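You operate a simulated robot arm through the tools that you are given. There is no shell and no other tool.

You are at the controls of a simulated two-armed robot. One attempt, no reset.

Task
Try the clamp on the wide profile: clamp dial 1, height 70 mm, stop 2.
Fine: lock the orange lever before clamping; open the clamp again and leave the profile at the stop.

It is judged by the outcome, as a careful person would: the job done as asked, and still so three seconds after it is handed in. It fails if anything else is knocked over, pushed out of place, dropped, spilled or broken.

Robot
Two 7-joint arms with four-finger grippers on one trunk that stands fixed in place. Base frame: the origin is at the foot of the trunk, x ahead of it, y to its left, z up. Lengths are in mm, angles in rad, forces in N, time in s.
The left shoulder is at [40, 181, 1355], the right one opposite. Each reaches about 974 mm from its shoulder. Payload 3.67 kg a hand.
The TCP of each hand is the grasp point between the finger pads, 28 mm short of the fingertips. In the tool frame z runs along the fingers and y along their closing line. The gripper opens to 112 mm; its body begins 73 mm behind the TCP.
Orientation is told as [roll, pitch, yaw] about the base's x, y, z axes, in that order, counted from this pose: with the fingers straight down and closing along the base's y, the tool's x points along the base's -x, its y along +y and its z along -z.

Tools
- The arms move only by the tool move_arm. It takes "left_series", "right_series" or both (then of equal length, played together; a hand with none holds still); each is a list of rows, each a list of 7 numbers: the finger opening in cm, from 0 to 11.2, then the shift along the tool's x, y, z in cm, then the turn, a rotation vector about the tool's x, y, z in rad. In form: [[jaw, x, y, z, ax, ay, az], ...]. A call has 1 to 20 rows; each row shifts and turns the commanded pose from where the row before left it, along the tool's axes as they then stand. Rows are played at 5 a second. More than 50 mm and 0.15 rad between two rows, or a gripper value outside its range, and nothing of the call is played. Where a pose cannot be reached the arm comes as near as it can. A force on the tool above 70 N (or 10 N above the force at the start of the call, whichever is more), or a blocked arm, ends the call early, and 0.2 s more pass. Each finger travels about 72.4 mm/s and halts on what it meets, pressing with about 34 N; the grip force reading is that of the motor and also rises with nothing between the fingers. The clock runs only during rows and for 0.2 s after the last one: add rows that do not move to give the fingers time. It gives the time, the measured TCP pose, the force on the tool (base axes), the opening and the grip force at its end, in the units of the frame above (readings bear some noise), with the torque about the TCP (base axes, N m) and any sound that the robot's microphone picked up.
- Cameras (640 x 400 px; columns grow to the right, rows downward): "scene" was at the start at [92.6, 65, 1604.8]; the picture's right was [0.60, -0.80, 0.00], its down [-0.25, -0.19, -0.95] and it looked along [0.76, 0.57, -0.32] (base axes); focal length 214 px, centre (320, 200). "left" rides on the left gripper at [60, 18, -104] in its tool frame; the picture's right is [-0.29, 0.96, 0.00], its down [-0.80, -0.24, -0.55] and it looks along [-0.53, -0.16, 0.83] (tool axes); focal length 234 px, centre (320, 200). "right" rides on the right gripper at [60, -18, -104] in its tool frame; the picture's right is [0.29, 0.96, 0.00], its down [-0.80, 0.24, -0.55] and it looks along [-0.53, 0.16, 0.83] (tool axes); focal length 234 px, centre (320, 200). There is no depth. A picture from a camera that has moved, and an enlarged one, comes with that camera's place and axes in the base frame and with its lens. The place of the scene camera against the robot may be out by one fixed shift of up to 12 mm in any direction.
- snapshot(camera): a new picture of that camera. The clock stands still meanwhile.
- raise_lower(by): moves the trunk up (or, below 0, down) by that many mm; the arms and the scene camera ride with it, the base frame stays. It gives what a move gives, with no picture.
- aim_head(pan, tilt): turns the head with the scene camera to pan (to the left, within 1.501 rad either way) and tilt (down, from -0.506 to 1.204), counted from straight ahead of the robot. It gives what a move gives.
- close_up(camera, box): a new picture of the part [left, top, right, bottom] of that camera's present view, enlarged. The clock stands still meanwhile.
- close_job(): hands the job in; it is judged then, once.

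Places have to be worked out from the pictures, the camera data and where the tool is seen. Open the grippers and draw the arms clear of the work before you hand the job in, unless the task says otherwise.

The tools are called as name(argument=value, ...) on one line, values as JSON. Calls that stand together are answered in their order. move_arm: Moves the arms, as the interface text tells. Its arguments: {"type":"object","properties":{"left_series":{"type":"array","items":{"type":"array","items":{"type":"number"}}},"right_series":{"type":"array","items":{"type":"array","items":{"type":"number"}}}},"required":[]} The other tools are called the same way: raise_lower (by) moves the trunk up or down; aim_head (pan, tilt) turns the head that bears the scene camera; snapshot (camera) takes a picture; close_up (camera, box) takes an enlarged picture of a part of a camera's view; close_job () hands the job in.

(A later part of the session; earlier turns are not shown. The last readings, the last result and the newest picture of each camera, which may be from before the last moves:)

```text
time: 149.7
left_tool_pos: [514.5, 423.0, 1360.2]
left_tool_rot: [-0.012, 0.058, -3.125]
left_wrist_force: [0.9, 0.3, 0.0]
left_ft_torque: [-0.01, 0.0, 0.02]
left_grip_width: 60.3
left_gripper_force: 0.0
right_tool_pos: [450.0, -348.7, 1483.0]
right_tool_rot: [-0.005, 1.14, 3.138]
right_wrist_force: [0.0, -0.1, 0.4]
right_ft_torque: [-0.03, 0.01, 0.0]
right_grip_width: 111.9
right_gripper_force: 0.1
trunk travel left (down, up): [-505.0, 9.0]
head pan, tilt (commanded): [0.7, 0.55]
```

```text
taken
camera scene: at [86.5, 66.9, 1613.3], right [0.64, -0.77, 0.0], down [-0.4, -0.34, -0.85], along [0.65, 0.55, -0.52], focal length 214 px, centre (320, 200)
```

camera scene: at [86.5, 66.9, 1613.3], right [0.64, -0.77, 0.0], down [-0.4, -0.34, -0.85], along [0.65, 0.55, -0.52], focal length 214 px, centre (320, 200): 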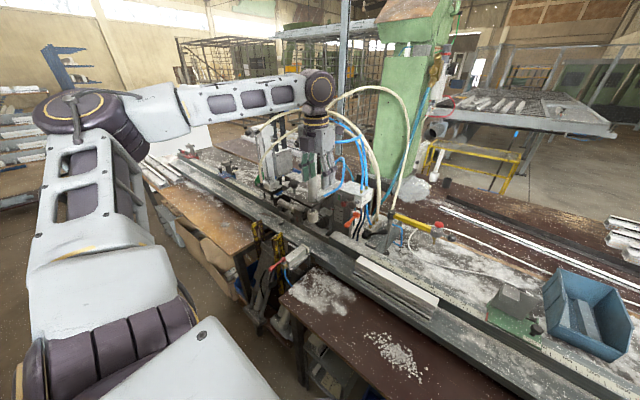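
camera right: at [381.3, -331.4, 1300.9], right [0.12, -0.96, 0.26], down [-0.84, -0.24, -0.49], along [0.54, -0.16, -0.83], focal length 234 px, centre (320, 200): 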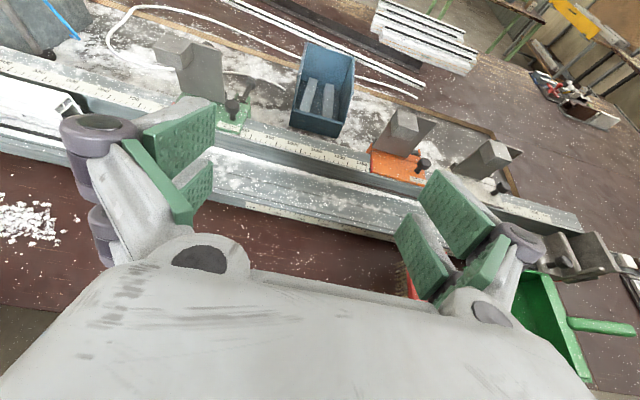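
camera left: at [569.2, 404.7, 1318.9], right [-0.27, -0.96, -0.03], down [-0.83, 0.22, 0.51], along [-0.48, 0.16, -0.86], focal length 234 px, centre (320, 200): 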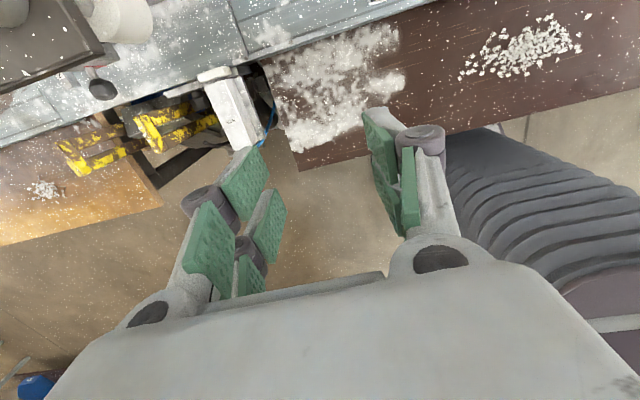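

close_up(camera="scene", box=[295, 225, 375, 285])

close_up(camera="scene", box=[245, 190, 325, 250])

close_up(camera="scene", box=[340, 240, 450, 330])

```text
6.67 times, centred on (335, 255) of scene
camera zoom: at [86.5, 66.9, 1613.3], right [0.64, -0.77, 0.0], down [-0.4, -0.34, -0.85], along [0.65, 0.55, -0.52], focal length 1430 px, centre (220, -167)
```

zoom: 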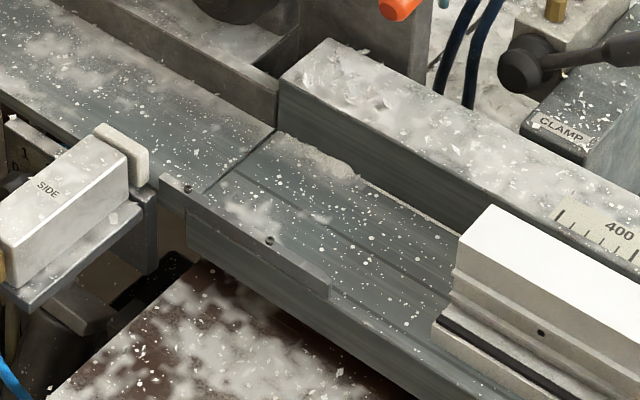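

```text
6.67 times, centred on (285, 220) of scene
camera zoom: at [86.5, 66.9, 1613.3], right [0.64, -0.77, 0.0], down [-0.4, -0.34, -0.85], along [0.65, 0.55, -0.52], focal length 1430 px, centre (553, 67)
```

zoom: 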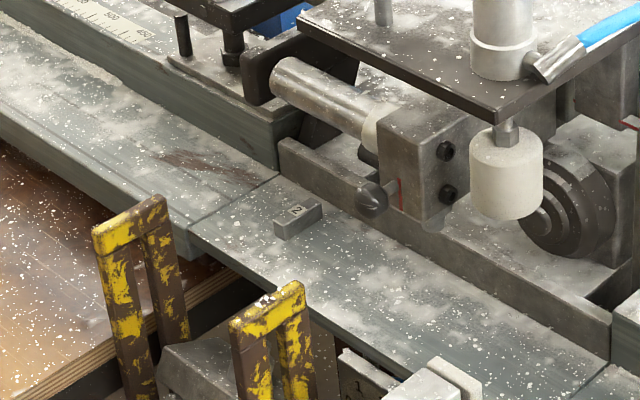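

```text
4.44 times, centred on (395, 285) of scene
camera zoom: at [86.5, 66.9, 1613.3], right [0.64, -0.77, 0.0], down [-0.4, -0.34, -0.85], along [0.65, 0.55, -0.52], focal length 953 px, centre (-13, -178)
```

zoom: 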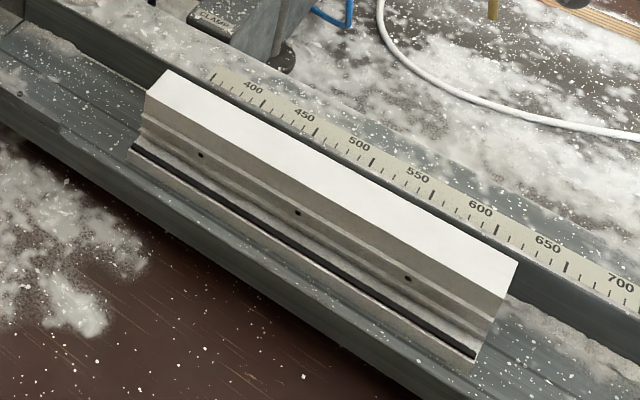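

The bed is at z≈904, and fence and bar fronts both run at x≈699. There is a small screwed strip on the bed's front edge around y≈400–530; I zoom in to see whether it leaves room for the profile.

close_up(camera="scene", box=[312, 248, 342, 272])

close_up(camera="scene", box=[345, 255, 375, 280])

close_up(camera="right", box=[0, 100, 120, 220])

```text
16.00 times, centred on (327, 260) of scene
camera zoom: at [86.5, 66.9, 1613.3], right [0.64, -0.77, 0.0], down [-0.4, -0.34, -0.85], along [0.65, 0.55, -0.52], focal length 3432 px, centre (208, -760)
```

zoom: 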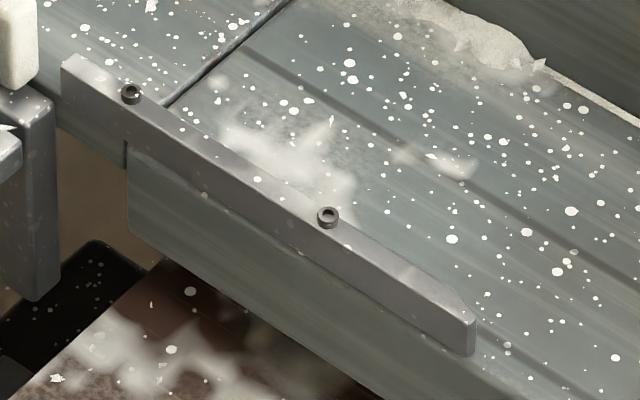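

```text
16.00 times, centred on (360, 268) of scene
camera zoom: at [86.5, 66.9, 1613.3], right [0.64, -0.77, 0.0], down [-0.4, -0.34, -0.85], along [0.65, 0.55, -0.52], focal length 3432 px, centre (-320, -880)
```

zoom: 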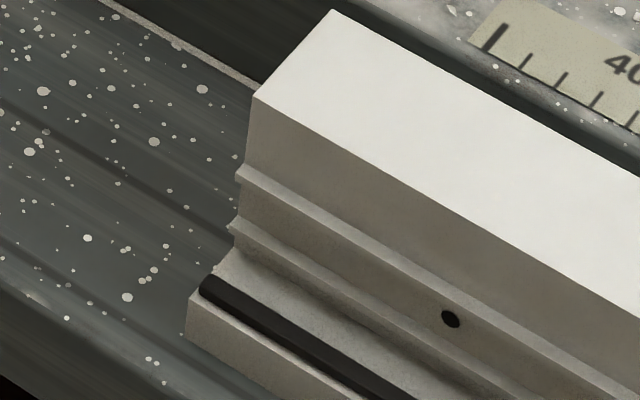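

```text
3.33 times, centred on (60, 160) of right
camera zoom: at [381.4, -331.4, 1580.3], right [0.12, -0.96, 0.26], down [-0.84, -0.24, -0.49], along [0.54, -0.16, -0.83], focal length 781 px, centre (1187, 333)
```

zoom: 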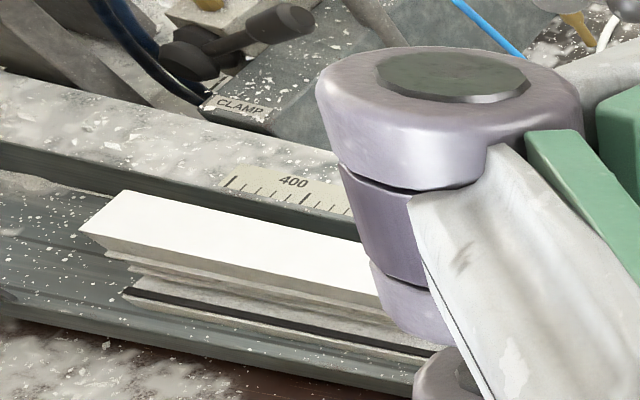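

There is about 10 mm of clearance at the strip, so the lane is straight. The profile (right end y≈34, left end y≈335) must travel about 467 mm to the stop face at y≈802. I'll push its right end with the closed fingers pointing forward and lying flat, so I reorient the left hand for that.

move_arm(left_series=[[0, 0, 0, 0, 0, 0, 0.1428], [0, 0, 0, 0, 0, 0, 0.1428], [0, 0, 0, 0, 0, 0, 0.1428], [0, 0, 0, 0, 0, 0, 0.1428], [0, 0, 0, 0, 0, 0, 0.1428], [0, 0, 0, 0, 0, 0, 0.1428], [0, 0, 0, 0, 0, 0, 0.1428], [0, 0, 0, 0, 0, 0, 0.1428], [0, 0, 0, 0, 0, 0, 0.1428], [0, 0, 0, 0, 0, 0, 0.1428], [0, 0, 0, 0, 0, 0, 0.1428], [0, 0, 0, 0, 0, 0, 0]])

move_arm(left_series=[[0, 0, 0, 0, 0.1428, 0, 0], [0, 0, 0, 0, 0.1428, 0, 0], [0, 0, 0, 0, 0.1428, 0, 0], [0, 0, 0, 0, 0.1428, 0, 0], [0, 0, 0, 0, 0.1428, 0, 0], [0, 0, 0, 0, 0.1428, 0, 0], [0, 0, 0, 0, 0.1428, 0, 0], [0, 0, 0, 0, 0.1428, 0, 0], [0, 0, 0, 0, 0.1428, 0, 0], [0, 0, 0, 0, 0.1428, 0, 0], [0, 0, 0, 0, 0.1428, 0, 0], [0, 0, 0, 0, 0, 0, 0]])

snapshot(camera="left")

```text
time: 152.3
left_tool_pos: [282.8, 93.4, 1371.0]
left_tool_rot: [-0.061, -0.018, 1.597]
left_wrist_force: [0.2, -0.4, 0.6]
left_ft_torque: [-0.01, -0.02, 0.0]
left_grip_width: 0.0
left_gripper_force: 33.4
left hand out of reach, approached as far as the arm can: row 3, 4, 5, 6, 7, 8, 9, 10, 11
right_tool_pos: [451.3, -348.3, 1483.7]
right_tool_rot: [-0.003, 1.141, 3.141]
right_wrist_force: [0.4, -1.1, 0.4]
right_ft_torque: [0.02, -0.03, 0.0]
right_grip_width: 112.0
right_gripper_force: 0.1
trunk travel left (down, up): [-505.0, 9.0]
head pan, tilt (commanded): [0.7, 0.55]
```

```text
time: 154.9
left_tool_pos: [400.2, 49.0, 1553.7]
left_tool_rot: [-1.63, -0.013, 1.592]
left_wrist_force: [-0.1, 0.2, -0.9]
left_ft_torque: [0.01, 0.0, 0.01]
left_grip_width: 0.0
left_gripper_force: 34.0
left hand out of reach, approached as far as the arm can: row 3, 4, 5, 6, 7, 8, 9, 10, 11
right_tool_pos: [450.9, -349.2, 1483.2]
right_tool_rot: [-0.003, 1.142, 3.138]
right_wrist_force: [-0.6, -0.3, -0.8]
right_ft_torque: [0.0, -0.01, 0.0]
right_grip_width: 111.8
right_gripper_force: 0.0
trunk travel left (down, up): [-505.0, 9.0]
head pan, tilt (commanded): [0.7, 0.55]
```

```text
taken
camera left: at [299.3, -13.4, 1530.9], right [0.05, 0.3, -0.95], down [-0.58, 0.78, 0.22], along [0.81, 0.54, 0.22], focal length 234 px, centre (320, 200)
```

left: 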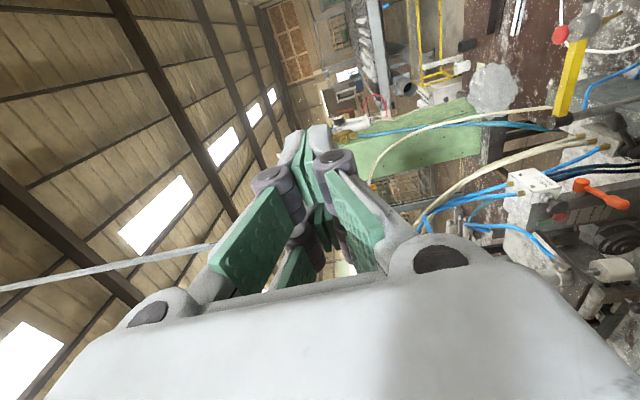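

The arm took a detour because of joint limits but touched nothing. I check its posture from the head camera before going on.

aim_head(pan=0.4, tilt=0.5)

snapshot(camera="scene")

```text
time: 155.7
left_tool_pos: [401.6, 47.6, 1553.1]
left_tool_rot: [-1.628, -0.013, 1.592]
left_wrist_force: [-0.7, -0.6, -0.1]
left_ft_torque: [-0.05, 0.01, 0.01]
left_grip_width: 0.0
left_gripper_force: 34.0
right_tool_pos: [449.3, -349.2, 1482.9]
right_tool_rot: [-0.005, 1.141, 3.137]
right_wrist_force: [0.4, 0.0, 0.7]
right_ft_torque: [0.01, 0.01, 0.0]
right_grip_width: 112.1
right_gripper_force: 0.0
trunk travel left (down, up): [-505.0, 9.0]
head pan, tilt (commanded): [0.4, 0.499]
```

```text
taken
camera scene: at [101.2, 44.1, 1617.7], right [0.39, -0.92, 0.0], down [-0.44, -0.19, -0.88], along [0.81, 0.34, -0.48], focal length 214 px, centre (320, 200)
```

scene: 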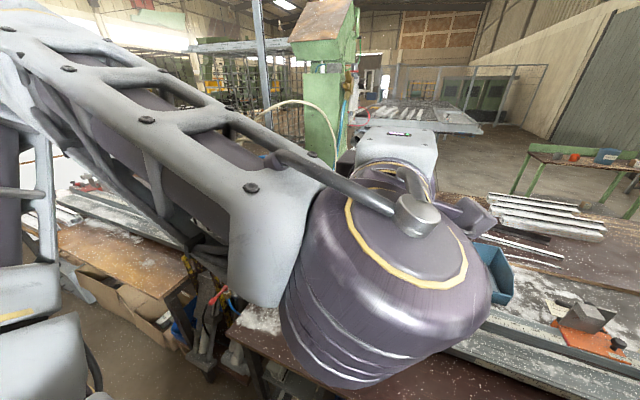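

The posture is fine, with the forearm high and the hand ahead. I lower the trunk 300 mm, then bring the hand down to the right of the profile, staying 25 mm clear of its end.

raise_lower(by=-300)

move_arm(left_series=[[0, 0.85, 2.2, 3.0, -0.059, 0.021, 0], [0, 0.85, 2.2, 3.0, 0, 0, 0], [0, 0.85, 2.2, 3.0, 0, 0, 0], [0, 0.85, 2.2, 3.0, 0, 0, 0], [0, 0.85, 2.2, 3.0, 0, 0, 0], [0, 0, 0, 0, 0, 0, 0]])

snapshot(camera="left")

snapshot(camera="scene")

```text
time: 158.7
left_tool_pos: [400.4, 48.6, 1255.5]
left_tool_rot: [-1.629, -0.011, 1.591]
left_wrist_force: [0.6, 0.2, 0.1]
left_ft_torque: [0.0, 0.02, 0.01]
left_grip_width: 0.0
left_gripper_force: 34.2
right_tool_pos: [449.7, -349.5, 1184.5]
right_tool_rot: [-0.003, 1.143, 3.138]
right_wrist_force: [-0.1, -0.7, 0.1]
right_ft_torque: [0.0, 0.0, -0.03]
right_grip_width: 112.0
right_gripper_force: 0.1
trunk travel left (down, up): [-205.0, 309.0]
head pan, tilt (commanded): [0.4, 0.499]
```

```text
time: 160.1
left_tool_pos: [545.1, 25.4, 1151.5]
left_tool_rot: [-1.568, -0.013, 1.57]
left_wrist_force: [-0.4, -1.0, 0.8]
left_ft_torque: [0.0, -0.01, 0.0]
left_grip_width: 0.2
left_gripper_force: 33.9
left hand out of reach, approached as far as the arm can: row 4, 5
right_tool_pos: [450.3, -349.3, 1184.8]
right_tool_rot: [-0.003, 1.143, 3.138]
right_wrist_force: [-0.4, -0.4, -0.2]
right_ft_torque: [-0.05, -0.03, 0.01]
right_grip_width: 112.3
right_gripper_force: 0.0
trunk travel left (down, up): [-205.0, 309.0]
head pan, tilt (commanded): [0.4, 0.499]
```

```text
taken
camera left: at [441.8, -34.9, 1135.3], right [0.0, 0.3, -0.95], down [-0.55, 0.8, 0.25], along [0.83, 0.53, 0.16], focal length 234 px, centre (320, 200)
```

left: 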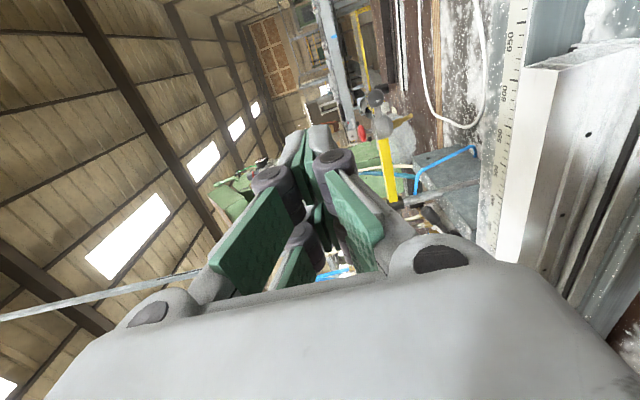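

```text
taken
camera scene: at [101.4, 44.3, 1318.5], right [0.39, -0.92, 0.0], down [-0.44, -0.19, -0.88], along [0.81, 0.34, -0.48], focal length 214 px, centre (320, 200)
```

scene: 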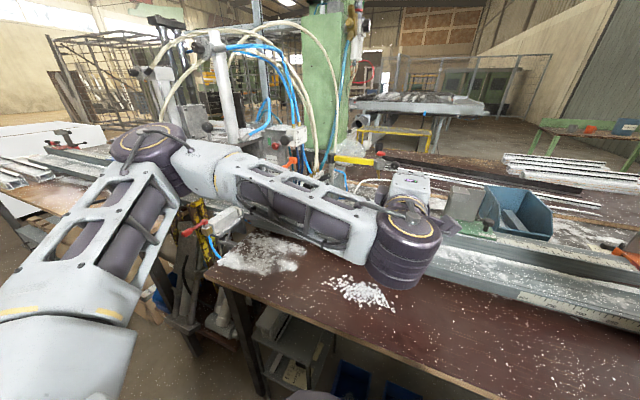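

The left arm can't get low there with this orientation. I'll share the push: the right hand (fingers down) moves the profile as far as y≈330, and the left hand does the rest from the front. First the left hand goes back to the left to make room.

move_arm(left_series=[[0, -4.5, 0, 0, 0, 0, 0], [0, -4.5, 0, 0, 0, 0, 0], [0, -4.5, 0, 0, 0, 0, 0], [0, -4.5, 0, 0, 0, 0, 0], [0, -4.5, 0, 0, 0, 0, 0], [0, -4.5, 0, 0, 0, 0, 0], [0, -4.5, 0, 0, 0, 0, 0], [0, -4.5, 0, 0, 0, 0, 0], [0, -4.5, 0, 0, 0, 0, 0], [0, 0, 0, 0, 0, 0, 0]])

snapshot(camera="left")

snapshot(camera="scene")

```text
time: 162.3
left_tool_pos: [551.3, 432.3, 1160.9]
left_tool_rot: [-1.568, -0.014, 1.571]
left_wrist_force: [0.2, 0.4, 0.3]
left_ft_torque: [0.01, -0.01, 0.04]
left_grip_width: 0.0
left_gripper_force: 34.0
left hand out of reach, approached as far as the arm can: row 5
right_tool_pos: [450.8, -350.1, 1184.5]
right_tool_rot: [-0.006, 1.141, 3.14]
right_wrist_force: [-0.1, -0.1, 0.2]
right_ft_torque: [0.01, 0.03, -0.01]
right_grip_width: 112.0
right_gripper_force: 0.1
trunk travel left (down, up): [-205.0, 309.0]
head pan, tilt (commanded): [0.4, 0.499]
```

```text
taken
camera left: at [447.9, 372.1, 1144.3], right [0.0, 0.3, -0.95], down [-0.55, 0.79, 0.25], along [0.83, 0.53, 0.17], focal length 234 px, centre (320, 200)
```

left: 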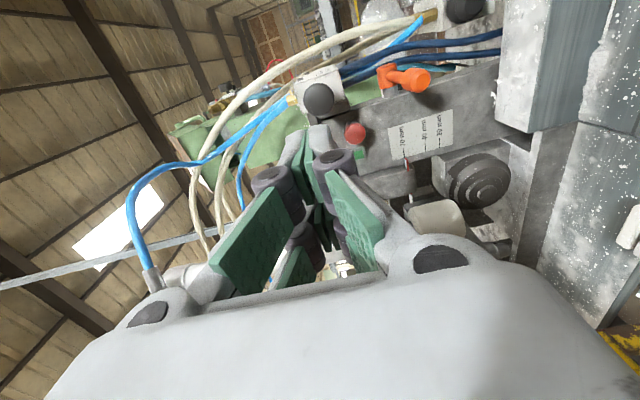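

```text
taken
camera scene: at [101.3, 43.8, 1318.5], right [0.39, -0.92, 0.0], down [-0.44, -0.19, -0.88], along [0.81, 0.34, -0.48], focal length 214 px, centre (320, 200)
```

scene: 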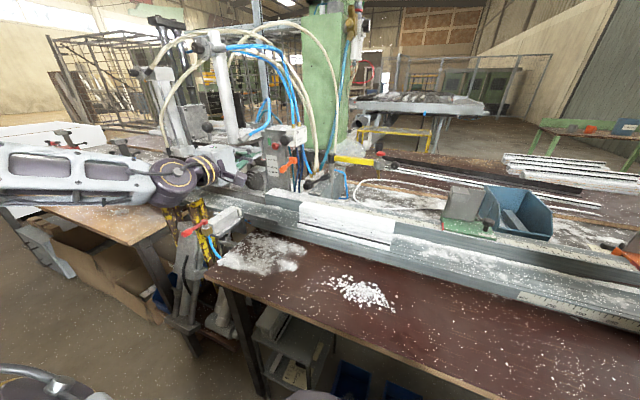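

The left hand is parked with its final orientation. Now I turn the right hand's fingers straight down, closed, and take it above the bed to the right of the profile.

move_arm(right_series=[[0, 0, 0, 0, 0, -0.1427, 0], [0, 0, 0, 0, 0, -0.1427, 0], [0, 0, 0, 0, 0, -0.1427, 0], [0, 0, 0, 0, 0, -0.1427, 0], [0, 0, 0, 0, 0, -0.1427, 0], [0, 0, 0, 0, 0, -0.1427, 0], [0, 0, 0, 0, 0, -0.1427, 0], [0, 0, 0, 0, 0, -0.1427, 0], [0, 2.5, -4.2, 0.7, 0, 0, 0], [0, 2.5, -4.2, 0.7, 0, 0, 0], [0, 2.5, -4.2, 0.7, 0, 0, 0], [0, 2.5, -4.2, 0.7, 0, 0, 0], [0, 2.5, -4.2, 0.7, 0, 0, 0], [0, 2.5, -4.2, 0.7, 0, 0, 0], [0, 2.5, -4.2, 0.7, 0, 0, 0], [0, 2.5, -4.2, 0.7, 0, 0, 0], [0, 0, 0, 0, 0, 0, 0]])

snapshot(camera="right")

snapshot(camera="scene")

```text
time: 165.9
left_tool_pos: [550.7, 431.8, 1161.0]
left_tool_rot: [-1.57, -0.014, 1.571]
left_wrist_force: [-0.4, 0.5, 0.5]
left_ft_torque: [0.04, 0.01, 0.01]
left_grip_width: 0.2
left_gripper_force: 34.5
right_tool_pos: [650.9, -13.5, 1127.8]
right_tool_rot: [-0.002, 0.001, 3.141]
right_wrist_force: [0.2, -0.1, -0.9]
right_ft_torque: [0.04, 0.0, -0.01]
right_grip_width: 0.0
right_gripper_force: 34.2
trunk travel left (down, up): [-205.0, 309.0]
head pan, tilt (commanded): [0.4, 0.499]
```

```text
taken
camera right: at [712.1, 5.9, 1230.8], right [0.29, -0.96, 0.0], down [-0.8, -0.24, 0.55], along [-0.53, -0.16, -0.83], focal length 234 px, centre (320, 200)
```

right: 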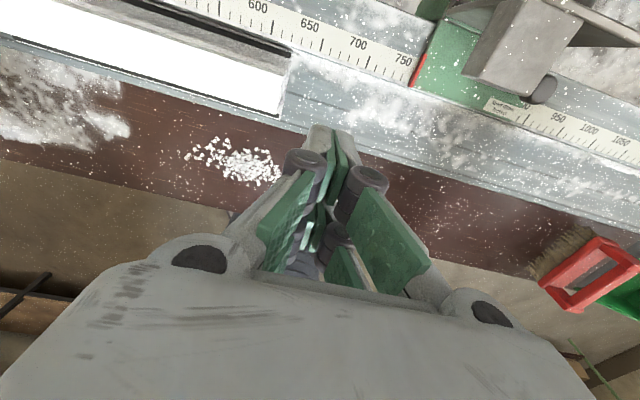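

```text
taken
camera scene: at [101.1, 42.8, 1318.6], right [0.39, -0.92, 0.0], down [-0.44, -0.18, -0.88], along [0.81, 0.34, -0.48], focal length 214 px, centre (320, 200)
```

scene: 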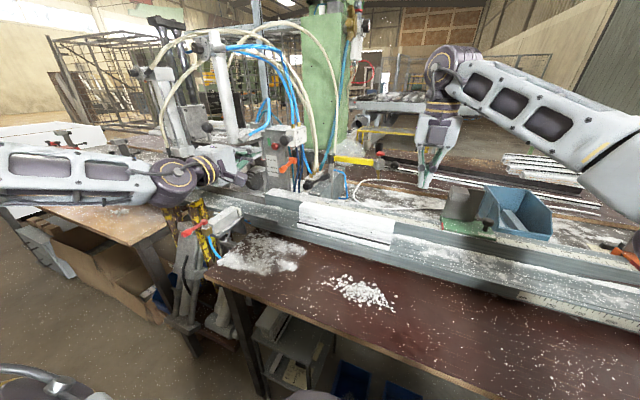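

The right hand is above the bed beside the profile's end (y≈32). I lower it so the fingertips are between bed and profile top.

move_arm(right_series=[[0, 0.2, 0, 4.3, 0, 0, 0], [0, 0.2, 0, 4.3, 0, 0, 0], [0, 0, 0, 4.3, 0, 0, 0], [0, 0, 0, 4.0, 0, 0, 0], [0, 0, 0, 0, 0, 0, 0]])

snapshot(camera="right")

close_up(camera="scene", box=[340, 160, 480, 260])

```text
time: 167.1
left_tool_pos: [550.1, 431.5, 1161.0]
left_tool_rot: [-1.569, -0.012, 1.571]
left_wrist_force: [-0.3, -0.5, 0.2]
left_ft_torque: [0.0, -0.01, 0.0]
left_grip_width: 0.0
left_gripper_force: 34.0
right_tool_pos: [653.6, -12.8, 958.3]
right_tool_rot: [-0.003, -0.001, -3.142]
right_wrist_force: [0.6, 0.2, -0.6]
right_ft_torque: [-0.06, -0.06, -0.01]
right_grip_width: 0.1
right_gripper_force: 34.0
trunk travel left (down, up): [-205.0, 309.0]
head pan, tilt (commanded): [0.4, 0.499]
```

```text
taken
camera right: at [714.0, 5.6, 1062.0], right [0.29, -0.96, 0.0], down [-0.8, -0.24, 0.55], along [-0.53, -0.16, -0.83], focal length 234 px, centre (320, 200)
```

right: 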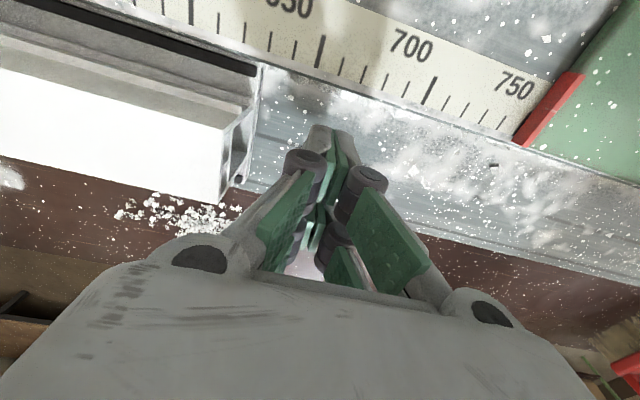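

```text
4.00 times, centred on (410, 210) of scene
camera zoom: at [101.1, 45.0, 1318.5], right [0.39, -0.92, 0.0], down [-0.44, -0.19, -0.88], along [0.81, 0.34, -0.48], focal length 858 px, centre (-40, 160)
```

zoom: 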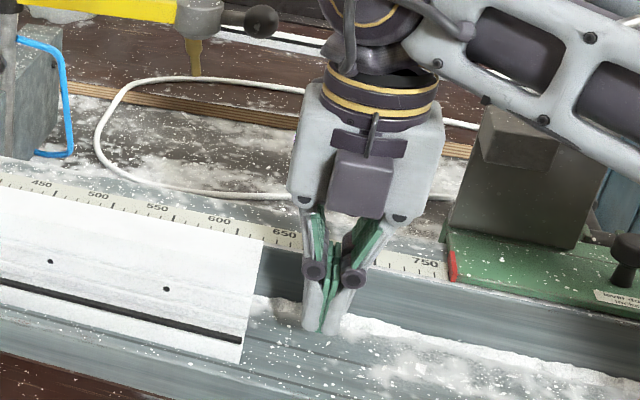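

The fingers stand beside the profile's end. I approach and push slowly for the first stretch, then check its alignment.

move_arm(right_series=[[0, 0, -1.5, 0, 0, 0, 0], [0, 0, -1.0, 0, 0, 0, 0], [0, 0, -0.6, 0, 0, 0, 0], [0, 0, -0.8, 0, 0, 0, 0], [0, 0, -1.0, 0, 0, 0, 0], [0, 0, -1.0, 0, 0, 0, 0], [0, 0, -1.0, 0, 0, 0, 0], [0, 0, -1.0, 0, 0, 0, 0], [0, 0, -1.0, 0, 0, 0, 0], [0, 0, -0.6, 0, 0, 0, 0], [0, 0, 0, 0, 0, 0, 0]])

snapshot(camera="right")

close_up(camera="scene", box=[270, 160, 450, 270])

```text
time: 169.5
left_tool_pos: [551.8, 432.2, 1159.5]
left_tool_rot: [-1.57, -0.013, 1.569]
left_wrist_force: [-0.9, -0.1, -0.4]
left_ft_torque: [0.01, -0.01, 0.0]
left_grip_width: 0.2
left_gripper_force: 34.0
right_tool_pos: [653.4, 83.6, 959.1]
right_tool_rot: [-0.002, -0.001, -3.141]
right_wrist_force: [-0.3, -2.2, 0.5]
right_ft_torque: [0.02, 0.04, 0.03]
right_grip_width: 0.1
right_gripper_force: 33.8
trunk travel left (down, up): [-205.0, 309.0]
head pan, tilt (commanded): [0.4, 0.499]
```

```text
taken
camera right: at [713.9, 100.2, 1062.8], right [0.29, -0.96, 0.0], down [-0.8, -0.24, 0.55], along [-0.53, -0.16, -0.83], focal length 234 px, centre (320, 200)
```

right: 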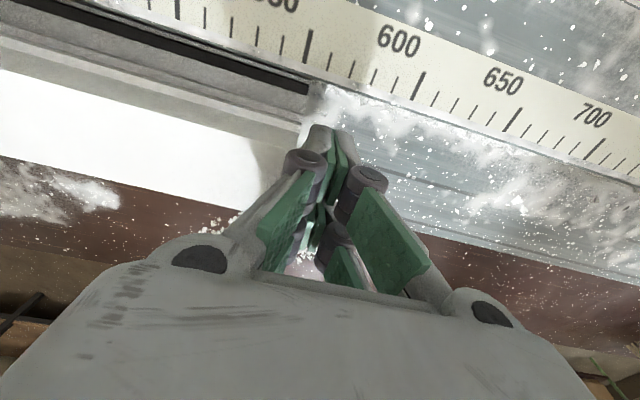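

```text
3.56 times, centred on (360, 215) of scene
camera zoom: at [101.6, 44.5, 1318.5], right [0.39, -0.92, 0.0], down [-0.44, -0.19, -0.88], along [0.81, 0.34, -0.48], focal length 763 px, centre (178, 147)
```

zoom: 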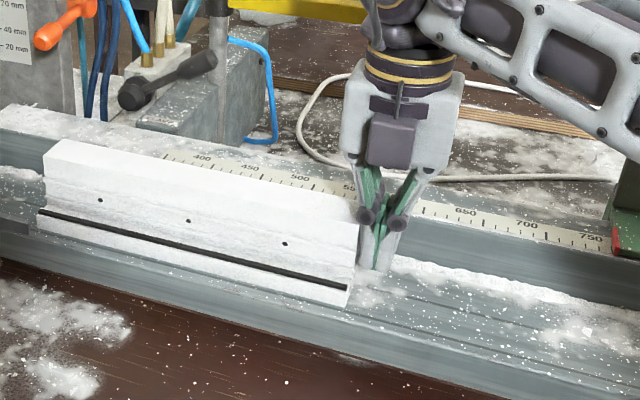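

The profile slides nicely along the fence with 2 N. I continue the push.

move_arm(right_series=[[0, 0, -0.8, 0, 0, 0, 0], [0, 0, -1.2, 0, 0, 0, 0], [0, 0, -1.5, 0, 0, 0, 0], [0, 0, -1.5, 0, 0, 0, 0], [0, 0, -1.5, 0, 0, 0, 0], [0, 0, -1.5, 0, 0, 0, 0], [0, 0, -1.5, 0, 0, 0, 0], [0, 0, -1.5, 0, 0, 0, 0], [0, 0, -1.5, 0, 0, 0, 0], [0, 0, -1.0, 0, 0, 0, 0], [0, 0, -0.6, 0, 0, 0, 0], [0, 0, 0, 0, 0, 0, 0]])

close_up(camera="scene", box=[220, 150, 420, 270])

```text
time: 172.1
left_tool_pos: [551.5, 432.7, 1160.5]
left_tool_rot: [-1.568, -0.013, 1.571]
left_wrist_force: [0.5, 1.1, 0.7]
left_ft_torque: [-0.02, 0.0, 0.01]
left_grip_width: 0.0
left_gripper_force: 33.9
right_tool_pos: [647.6, 175.0, 958.0]
right_tool_rot: [-0.002, 0.0, -3.144]
right_wrist_force: [0.2, -1.3, 0.0]
right_ft_torque: [0.04, 0.02, -0.04]
right_grip_width: 0.0
right_gripper_force: 34.0
right hand out of reach, approached as far as the arm can: row 7, 8, 9, 10, 11
trunk travel left (down, up): [-205.0, 309.0]
head pan, tilt (commanded): [0.4, 0.499]
```

```text
3.20 times, centred on (320, 210) of scene
camera zoom: at [101.7, 44.5, 1318.5], right [0.39, -0.92, 0.0], down [-0.44, -0.19, -0.88], along [0.81, 0.34, -0.48], focal length 686 px, centre (320, 168)
```

zoom: 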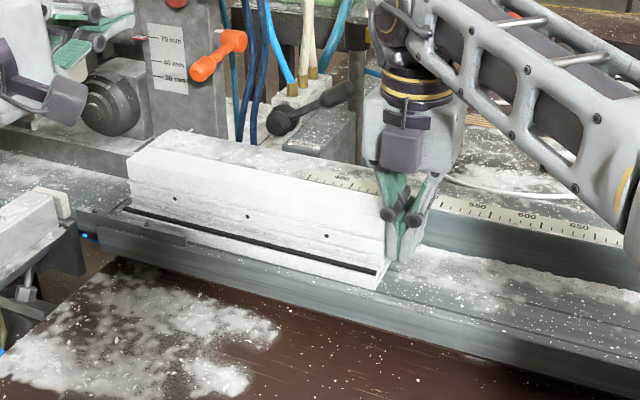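

The right arm is at its reach limit at y=175 (profile now about y=190..492). I lift the right hand away and try the left hand for the remainder, checking that it can reach there.

move_arm(right_series=[[0, 0, 1.0, 0, 0, 0, 0], [0, 0, 1.0, -3.0, 0, 0, 0], [0, 0, 1.0, -4.5, 0, 0, 0], [0, 0, 2.0, -4.5, 0, 0, 0], [0, 0, 3.0, -3.5, 0, 0, 0], [0, 1.0, 4.5, 0, 0, 0, 0], [0, -1.0, 4.5, 0, 0, 0, 0], [0, -2.0, 4.5, 0, 0, 0, 0], [0, -2.0, 4.5, 0, 0, 0, 0], [0, -2.0, 4.5, 0, 0, 0, 0], [0, -2.0, 4.5, 0, 0, 0, 0], [0, 0, 0, 0, 0, 0, 0]])

move_arm(left_series=[[0, 4.5, 0, 0, 0, 0, 0], [0, 4.5, 0, 0, 0, 0, 0], [0, 4.5, 0, 0, 0, 0, 0], [0, 4.5, 0, 0, 0, 0, 0], [0, 4.5, 0, 0, 0, 0, 0], [0, 4.5, 0, 0, 0, 0, 0], [0, 2.0, 2.0, 2.0, 0, 0, 0], [0, 0, 2.0, 2.0, 0, 0, 0], [0, 0, 0, 0, 0, 0, 0]])

snapshot(camera="scene")

```text
time: 174.7
left_tool_pos: [552.0, 434.7, 1159.5]
left_tool_rot: [-1.57, -0.012, 1.572]
left_wrist_force: [-0.5, -0.1, -0.3]
left_ft_torque: [-0.03, -0.04, -0.05]
left_grip_width: 0.3
left_gripper_force: 33.9
right_tool_pos: [569.4, -175.6, 1109.4]
right_tool_rot: [0.0, -0.001, -3.14]
right_wrist_force: [1.1, 0.2, 0.6]
right_ft_torque: [0.0, -0.01, -0.03]
right_grip_width: 0.1
right_gripper_force: 34.2
trunk travel left (down, up): [-205.0, 309.0]
head pan, tilt (commanded): [0.4, 0.499]
```

```text
time: 176.7
left_tool_pos: [589.7, 140.2, 1117.4]
left_tool_rot: [-1.569, -0.011, 1.572]
left_wrist_force: [0.0, -0.1, 0.9]
left_ft_torque: [0.03, -0.01, -0.01]
left_grip_width: 0.0
left_gripper_force: 34.3
right_tool_pos: [568.4, -178.6, 1109.3]
right_tool_rot: [-0.001, 0.001, -3.142]
right_wrist_force: [-0.2, 0.6, 0.3]
right_ft_torque: [-0.03, -0.03, -0.02]
right_grip_width: 0.0
right_gripper_force: 33.7
trunk travel left (down, up): [-205.0, 309.0]
head pan, tilt (commanded): [0.4, 0.499]
```

```text
taken
camera scene: at [101.0, 44.3, 1318.6], right [0.39, -0.92, 0.0], down [-0.44, -0.19, -0.88], along [0.81, 0.34, -0.48], focal length 214 px, centre (320, 200)
```

scene: 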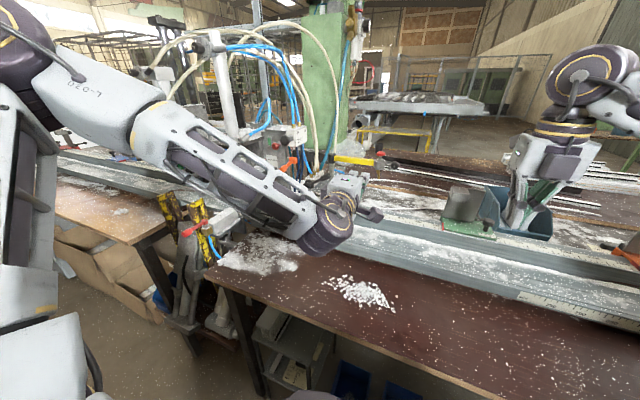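

The left hand reaches here without trouble. I lower it gradually beside the profile's right end, watching the forearm's clearance over the SIDE lever.

move_arm(left_series=[[0, 0.4, 3.0, 1.2, 0, 0, 0], [0, 0.4, 3.0, 1.2, 0, 0, 0], [0, 0.4, 3.0, 1.2, 0, 0, 0], [0, 0, 0, 0, 0, 0, 0]])

snapshot(camera="scene")

snapshot(camera="left")

```text
time: 177.7
left_tool_pos: [626.1, 128.9, 1025.6]
left_tool_rot: [-1.567, -0.014, 1.57]
left_wrist_force: [-0.2, -1.5, 0.3]
left_ft_torque: [-0.01, -0.01, -0.02]
left_grip_width: 0.0
left_gripper_force: 33.8
right_tool_pos: [568.8, -178.4, 1110.5]
right_tool_rot: [-0.003, -0.002, -3.142]
right_wrist_force: [-0.9, -0.7, 0.6]
right_ft_torque: [-0.04, -0.04, -0.02]
right_grip_width: 0.0
right_gripper_force: 33.7
trunk travel left (down, up): [-205.0, 309.0]
head pan, tilt (commanded): [0.4, 0.499]
```

```text
taken
camera scene: at [100.9, 44.3, 1318.6], right [0.39, -0.92, 0.0], down [-0.44, -0.19, -0.88], along [0.81, 0.34, -0.48], focal length 214 px, centre (320, 200)
```

scene: 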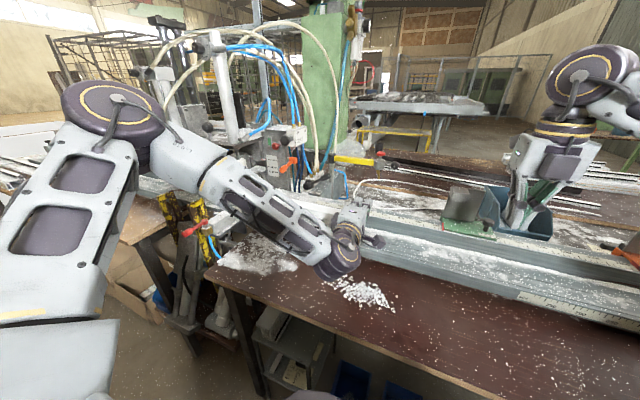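

```text
taken
camera left: at [522.5, 68.7, 1009.1], right [0.0, 0.3, -0.95], down [-0.55, 0.79, 0.25], along [0.83, 0.53, 0.17], focal length 234 px, centre (320, 200)
```

left: 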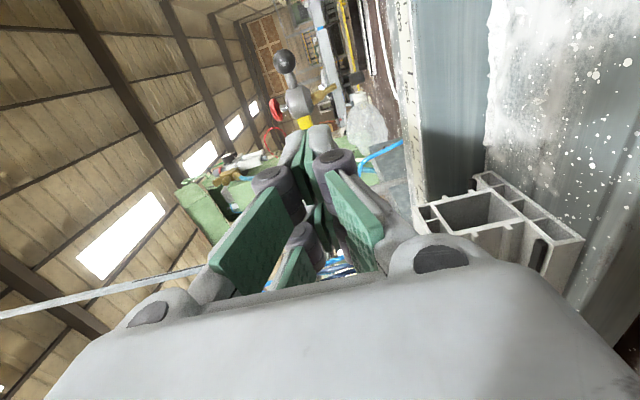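

The forearm is well clear. The profile's right end shows at y≈191. I descend to the pushing height z≈952.

move_arm(left_series=[[0, 0, 2.5, 0.9, 0, 0, 0], [0, 0, 2.5, 0.9, 0, 0, 0], [0, 0, 2.3, 0.9, 0, 0, 0], [0, 0, 0, 0, 0, 0, 0]])

snapshot(camera="scene")

close_up(camera="scene", box=[230, 160, 400, 280])

```text
time: 178.7
left_tool_pos: [651.5, 130.5, 954.0]
left_tool_rot: [-1.568, -0.015, 1.57]
left_wrist_force: [-0.4, 1.5, 0.2]
left_ft_torque: [0.0, -0.01, 0.02]
left_grip_width: 0.1
left_gripper_force: 33.9
right_tool_pos: [569.0, -177.9, 1110.0]
right_tool_rot: [-0.003, -0.003, -3.143]
right_wrist_force: [0.8, 0.0, 0.3]
right_ft_torque: [-0.03, 0.02, 0.0]
right_grip_width: 0.0
right_gripper_force: 34.2
trunk travel left (down, up): [-205.0, 309.0]
head pan, tilt (commanded): [0.4, 0.499]
```

```text
taken
camera scene: at [101.2, 44.3, 1318.5], right [0.39, -0.92, 0.0], down [-0.44, -0.19, -0.88], along [0.81, 0.34, -0.48], focal length 214 px, centre (320, 200)
```

scene: 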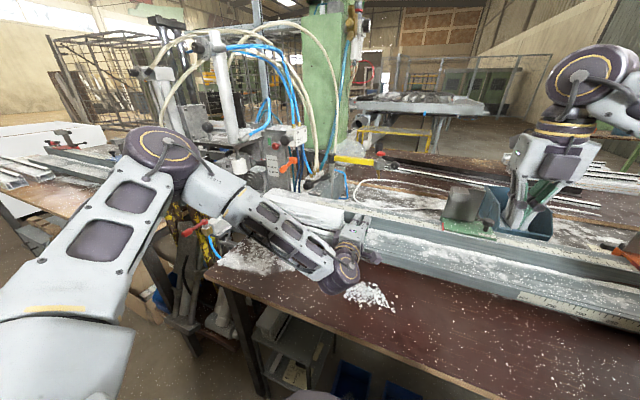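

```text
3.33 times, centred on (315, 220) of scene
camera zoom: at [101.2, 44.3, 1318.5], right [0.39, -0.92, 0.0], down [-0.44, -0.19, -0.88], along [0.81, 0.34, -0.48], focal length 715 px, centre (337, 133)
```

zoom: 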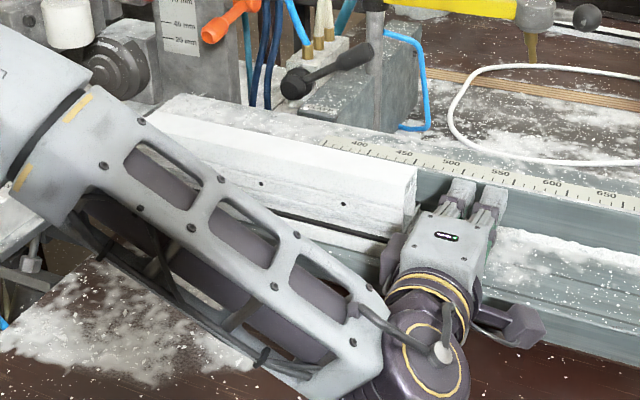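

The hand lies flat beside the profile's end. I push it left with the left hand, slowly, in stages.

move_arm(left_series=[[0, -1.6, 0, 0, 0, 0, 0], [0, -0.8, 0, 0, 0, 0, 0], [0, -0.8, 0, 0, 0, 0, 0], [0, -1.0, 0, 0, 0, 0, 0], [0, -1.2, 0, 0, 0, 0, 0], [0, -1.2, 0, 0, 0, 0, 0], [0, -1.2, 0, 0, 0, 0, 0], [0, -1.2, 0, 0, 0, 0, 0], [0, -1.2, 0, 0, 0, 0, 0], [0, -1.2, 0, 0, 0, 0, 0], [0, -0.8, 0, 0, 0, 0, 0], [0, 0, 0, 0, 0, 0, 0]])

snapshot(camera="scene")

close_up(camera="scene", box=[230, 160, 400, 280])

```text
time: 181.3
left_tool_pos: [653.5, 254.7, 954.6]
left_tool_rot: [-1.569, -0.012, 1.57]
left_wrist_force: [0.1, -0.4, 0.2]
left_ft_torque: [0.01, 0.03, 0.01]
left_grip_width: 0.2
left_gripper_force: 34.2
right_tool_pos: [569.8, -177.6, 1110.7]
right_tool_rot: [-0.002, -0.003, -3.142]
right_wrist_force: [-0.4, -0.6, -0.5]
right_ft_torque: [0.01, 0.0, 0.01]
right_grip_width: 0.0
right_gripper_force: 34.4
trunk travel left (down, up): [-205.0, 309.0]
head pan, tilt (commanded): [0.4, 0.499]
```

```text
taken
camera scene: at [101.7, 44.4, 1318.5], right [0.39, -0.92, 0.0], down [-0.44, -0.19, -0.88], along [0.81, 0.34, -0.48], focal length 214 px, centre (320, 200)
```

scene: 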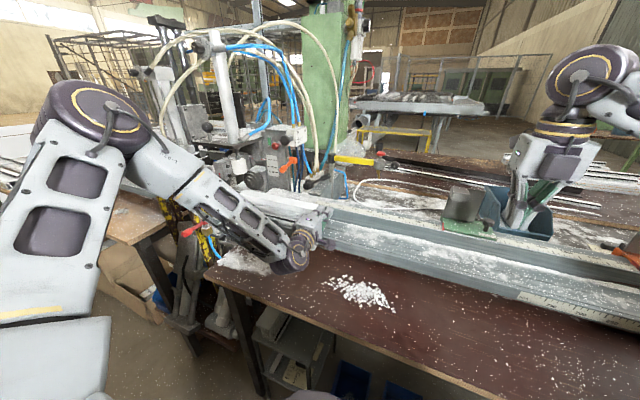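

```text
3.33 times, centred on (315, 220) of scene
camera zoom: at [101.7, 44.4, 1318.5], right [0.39, -0.92, 0.0], down [-0.44, -0.19, -0.88], along [0.81, 0.34, -0.48], focal length 715 px, centre (337, 133)
```

zoom: 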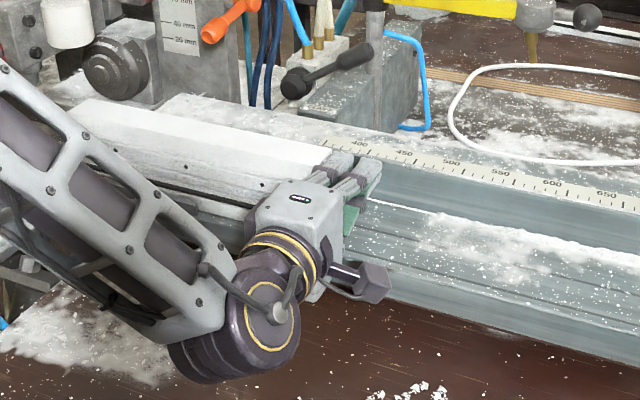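

The profile slides on. I check the forearm's clearance to the red SIDE lever before continuing.

close_up(camera="scene", box=[140, 150, 330, 280])

close_up(camera="scene", box=[200, 130, 320, 210])

```text
3.08 times, centred on (235, 215) of scene
camera zoom: at [101.7, 44.4, 1318.5], right [0.39, -0.92, 0.0], down [-0.44, -0.19, -0.88], along [0.81, 0.34, -0.48], focal length 660 px, centre (582, 154)
```

zoom: 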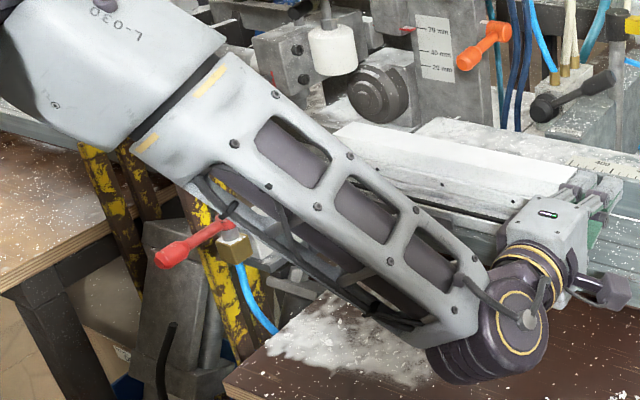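

```text
5.00 times, centred on (260, 170) of scene
camera zoom: at [101.7, 44.4, 1318.5], right [0.39, -0.92, 0.0], down [-0.44, -0.19, -0.88], along [0.81, 0.34, -0.48], focal length 1072 px, centre (620, 350)
```

zoom: 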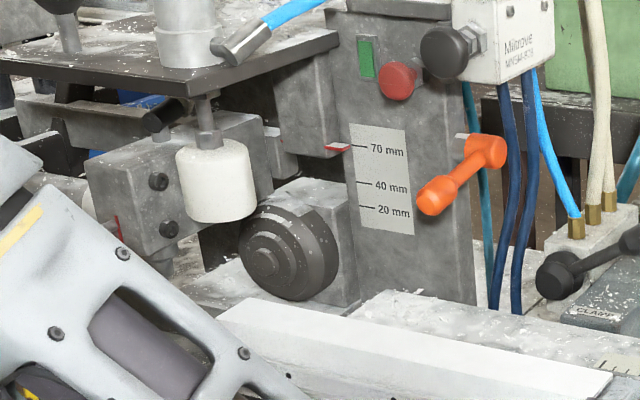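

The forearm passes well above and in front of the lever; the pointer reads 70 and the orange lever is in its locked position. I continue the push.

move_arm(left_series=[[0, -0.8, 0, 0, 0, 0, 0], [0, -1.2, 0, 0, 0, 0, 0], [0, -1.3, 0, 0, 0, 0, 0], [0, -1.3, 0, 0, 0, 0, 0], [0, -1.3, 0, 0, 0, 0, 0], [0, -1.3, 0, 0, 0, 0, 0], [0, -1.3, 0, 0, 0, 0, 0], [0, -1.3, 0, 0, 0, 0, 0], [0, -1.3, 0, 0, 0, 0, 0], [0, -1.2, 0, 0, 0, 0, 0], [0, -0.8, 0, 0, 0, 0, 0], [0, 0, 0, 0, 0, 0, 0]])

snapshot(camera="scene")

close_up(camera="scene", box=[180, 150, 350, 270])

```text
time: 183.9
left_tool_pos: [654.1, 385.4, 955.1]
left_tool_rot: [-1.569, -0.013, 1.57]
left_wrist_force: [0.7, -1.1, 0.4]
left_ft_torque: [0.0, -0.01, 0.0]
left_grip_width: 0.0
left_gripper_force: 34.0
right_tool_pos: [568.9, -176.9, 1108.9]
right_tool_rot: [0.0, -0.002, -3.142]
right_wrist_force: [0.6, 0.2, 0.0]
right_ft_torque: [0.02, -0.01, 0.05]
right_grip_width: 0.0
right_gripper_force: 34.4
trunk travel left (down, up): [-205.0, 309.0]
head pan, tilt (commanded): [0.4, 0.499]
```

```text
taken
camera scene: at [101.7, 44.3, 1318.5], right [0.39, -0.92, 0.0], down [-0.44, -0.19, -0.88], along [0.81, 0.34, -0.48], focal length 214 px, centre (320, 200)
```

scene: 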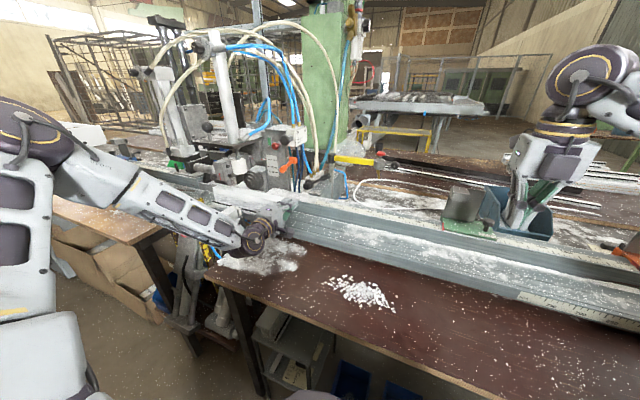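

```text
3.33 times, centred on (265, 210) of scene
camera zoom: at [101.7, 44.3, 1318.5], right [0.39, -0.92, 0.0], down [-0.44, -0.19, -0.88], along [0.81, 0.34, -0.48], focal length 715 px, centre (503, 167)
```

zoom: 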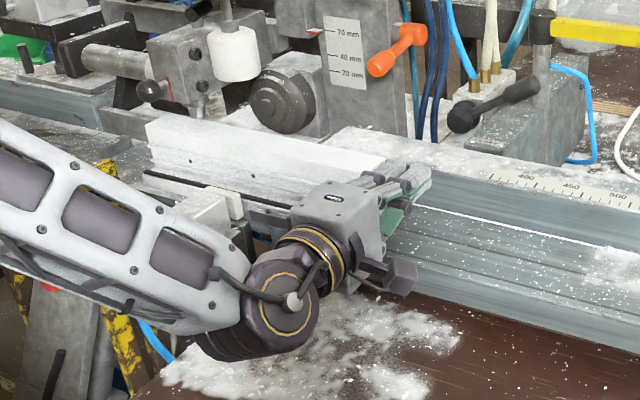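

About 80 mm to go to the stop. I push 60 mm more, then creep up to the contact.

move_arm(left_series=[[0, -0.8, 0, 0, 0, 0, 0], [0, -1.1, 0, 0, 0, 0, 0], [0, -1.1, 0, 0, 0, 0, 0], [0, -1.1, 0, 0, 0, 0, 0], [0, -1.0, 0, 0, 0, 0, 0], [0, -0.7, 0, 0, 0, 0, 0], [0, -0.4, 0, 0, 0, 0, 0], [0, 0, 0, 0, 0, 0, 0]])

close_up(camera="scene", box=[170, 150, 320, 260])

snapshot(camera="left")

```text
time: 185.7
left_tool_pos: [653.8, 446.8, 955.8]
left_tool_rot: [-1.57, -0.014, 1.57]
left_wrist_force: [0.0, -1.0, 0.0]
left_ft_torque: [-0.03, -0.01, -0.01]
left_grip_width: 0.1
left_gripper_force: 34.2
right_tool_pos: [569.1, -178.2, 1109.1]
right_tool_rot: [-0.003, -0.002, -3.143]
right_wrist_force: [-0.7, -0.3, 0.2]
right_ft_torque: [-0.04, 0.0, -0.02]
right_grip_width: 0.1
right_gripper_force: 34.4
trunk travel left (down, up): [-205.0, 309.0]
head pan, tilt (commanded): [0.4, 0.499]
```

```text
3.64 times, centred on (245, 205) of scene
camera zoom: at [101.7, 44.4, 1318.5], right [0.39, -0.92, 0.0], down [-0.44, -0.19, -0.88], along [0.81, 0.34, -0.48], focal length 780 px, centre (593, 182)
```

zoom: 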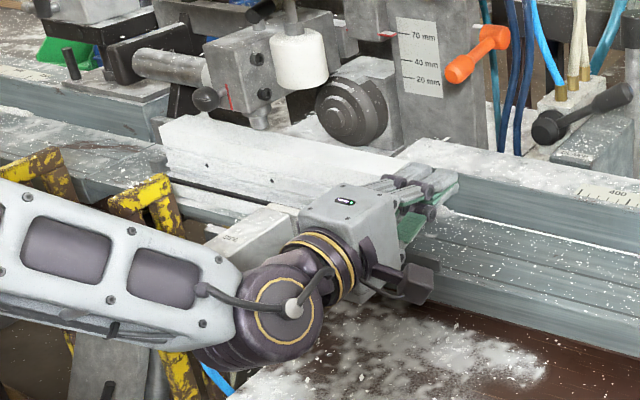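

```text
taken
camera left: at [550.0, 387.2, 939.3], right [0.0, 0.3, -0.95], down [-0.55, 0.79, 0.25], along [0.83, 0.53, 0.16], focal length 234 px, centre (320, 200)
```

left: 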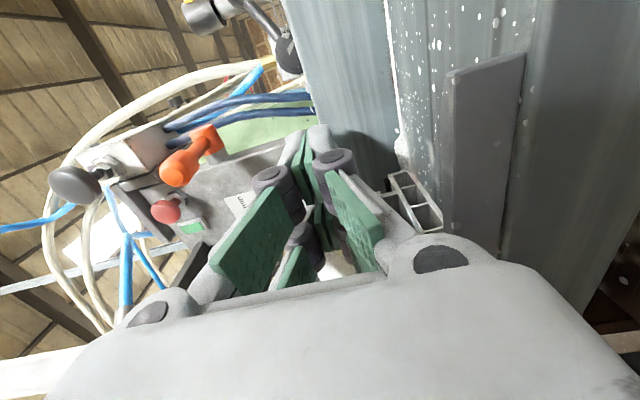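

Only about 18 mm remain. I creep in 3 mm steps and watch for the force rise at the stop.

move_arm(left_series=[[0, -0.3, 0, 0, 0, 0, 0], [0, -0.3, 0, 0, 0, 0, 0], [0, -0.3, 0, 0, 0, 0, 0], [0, -0.3, 0, 0, 0, 0, 0], [0, -0.2, 0, 0, 0, 0, 0], [0, 0, 0, 0, 0, 0, 0]])

close_up(camera="scene", box=[180, 160, 280, 230])

```text
time: 187.1
left_tool_pos: [651.2, 460.9, 956.1]
left_tool_rot: [-1.568, -0.014, 1.573]
left_wrist_force: [0.4, -0.8, -0.3]
left_ft_torque: [-0.06, -0.01, -0.02]
left_grip_width: 0.1
left_gripper_force: 33.7
right_tool_pos: [569.5, -177.8, 1109.9]
right_tool_rot: [-0.002, -0.002, -3.142]
right_wrist_force: [-0.9, 0.5, 0.3]
right_ft_torque: [0.01, 0.03, 0.0]
right_grip_width: 0.0
right_gripper_force: 33.3
trunk travel left (down, up): [-205.0, 309.0]
head pan, tilt (commanded): [0.4, 0.499]
```

```text
5.71 times, centred on (230, 195) of scene
camera zoom: at [101.7, 44.4, 1318.5], right [0.39, -0.92, 0.0], down [-0.44, -0.19, -0.88], along [0.81, 0.34, -0.48], focal length 1226 px, centre (834, 229)
```

zoom: 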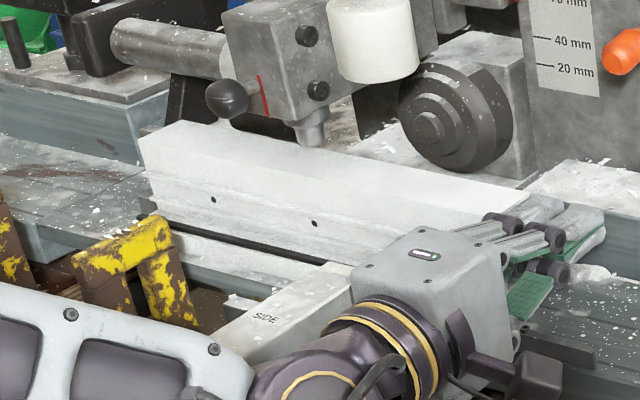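

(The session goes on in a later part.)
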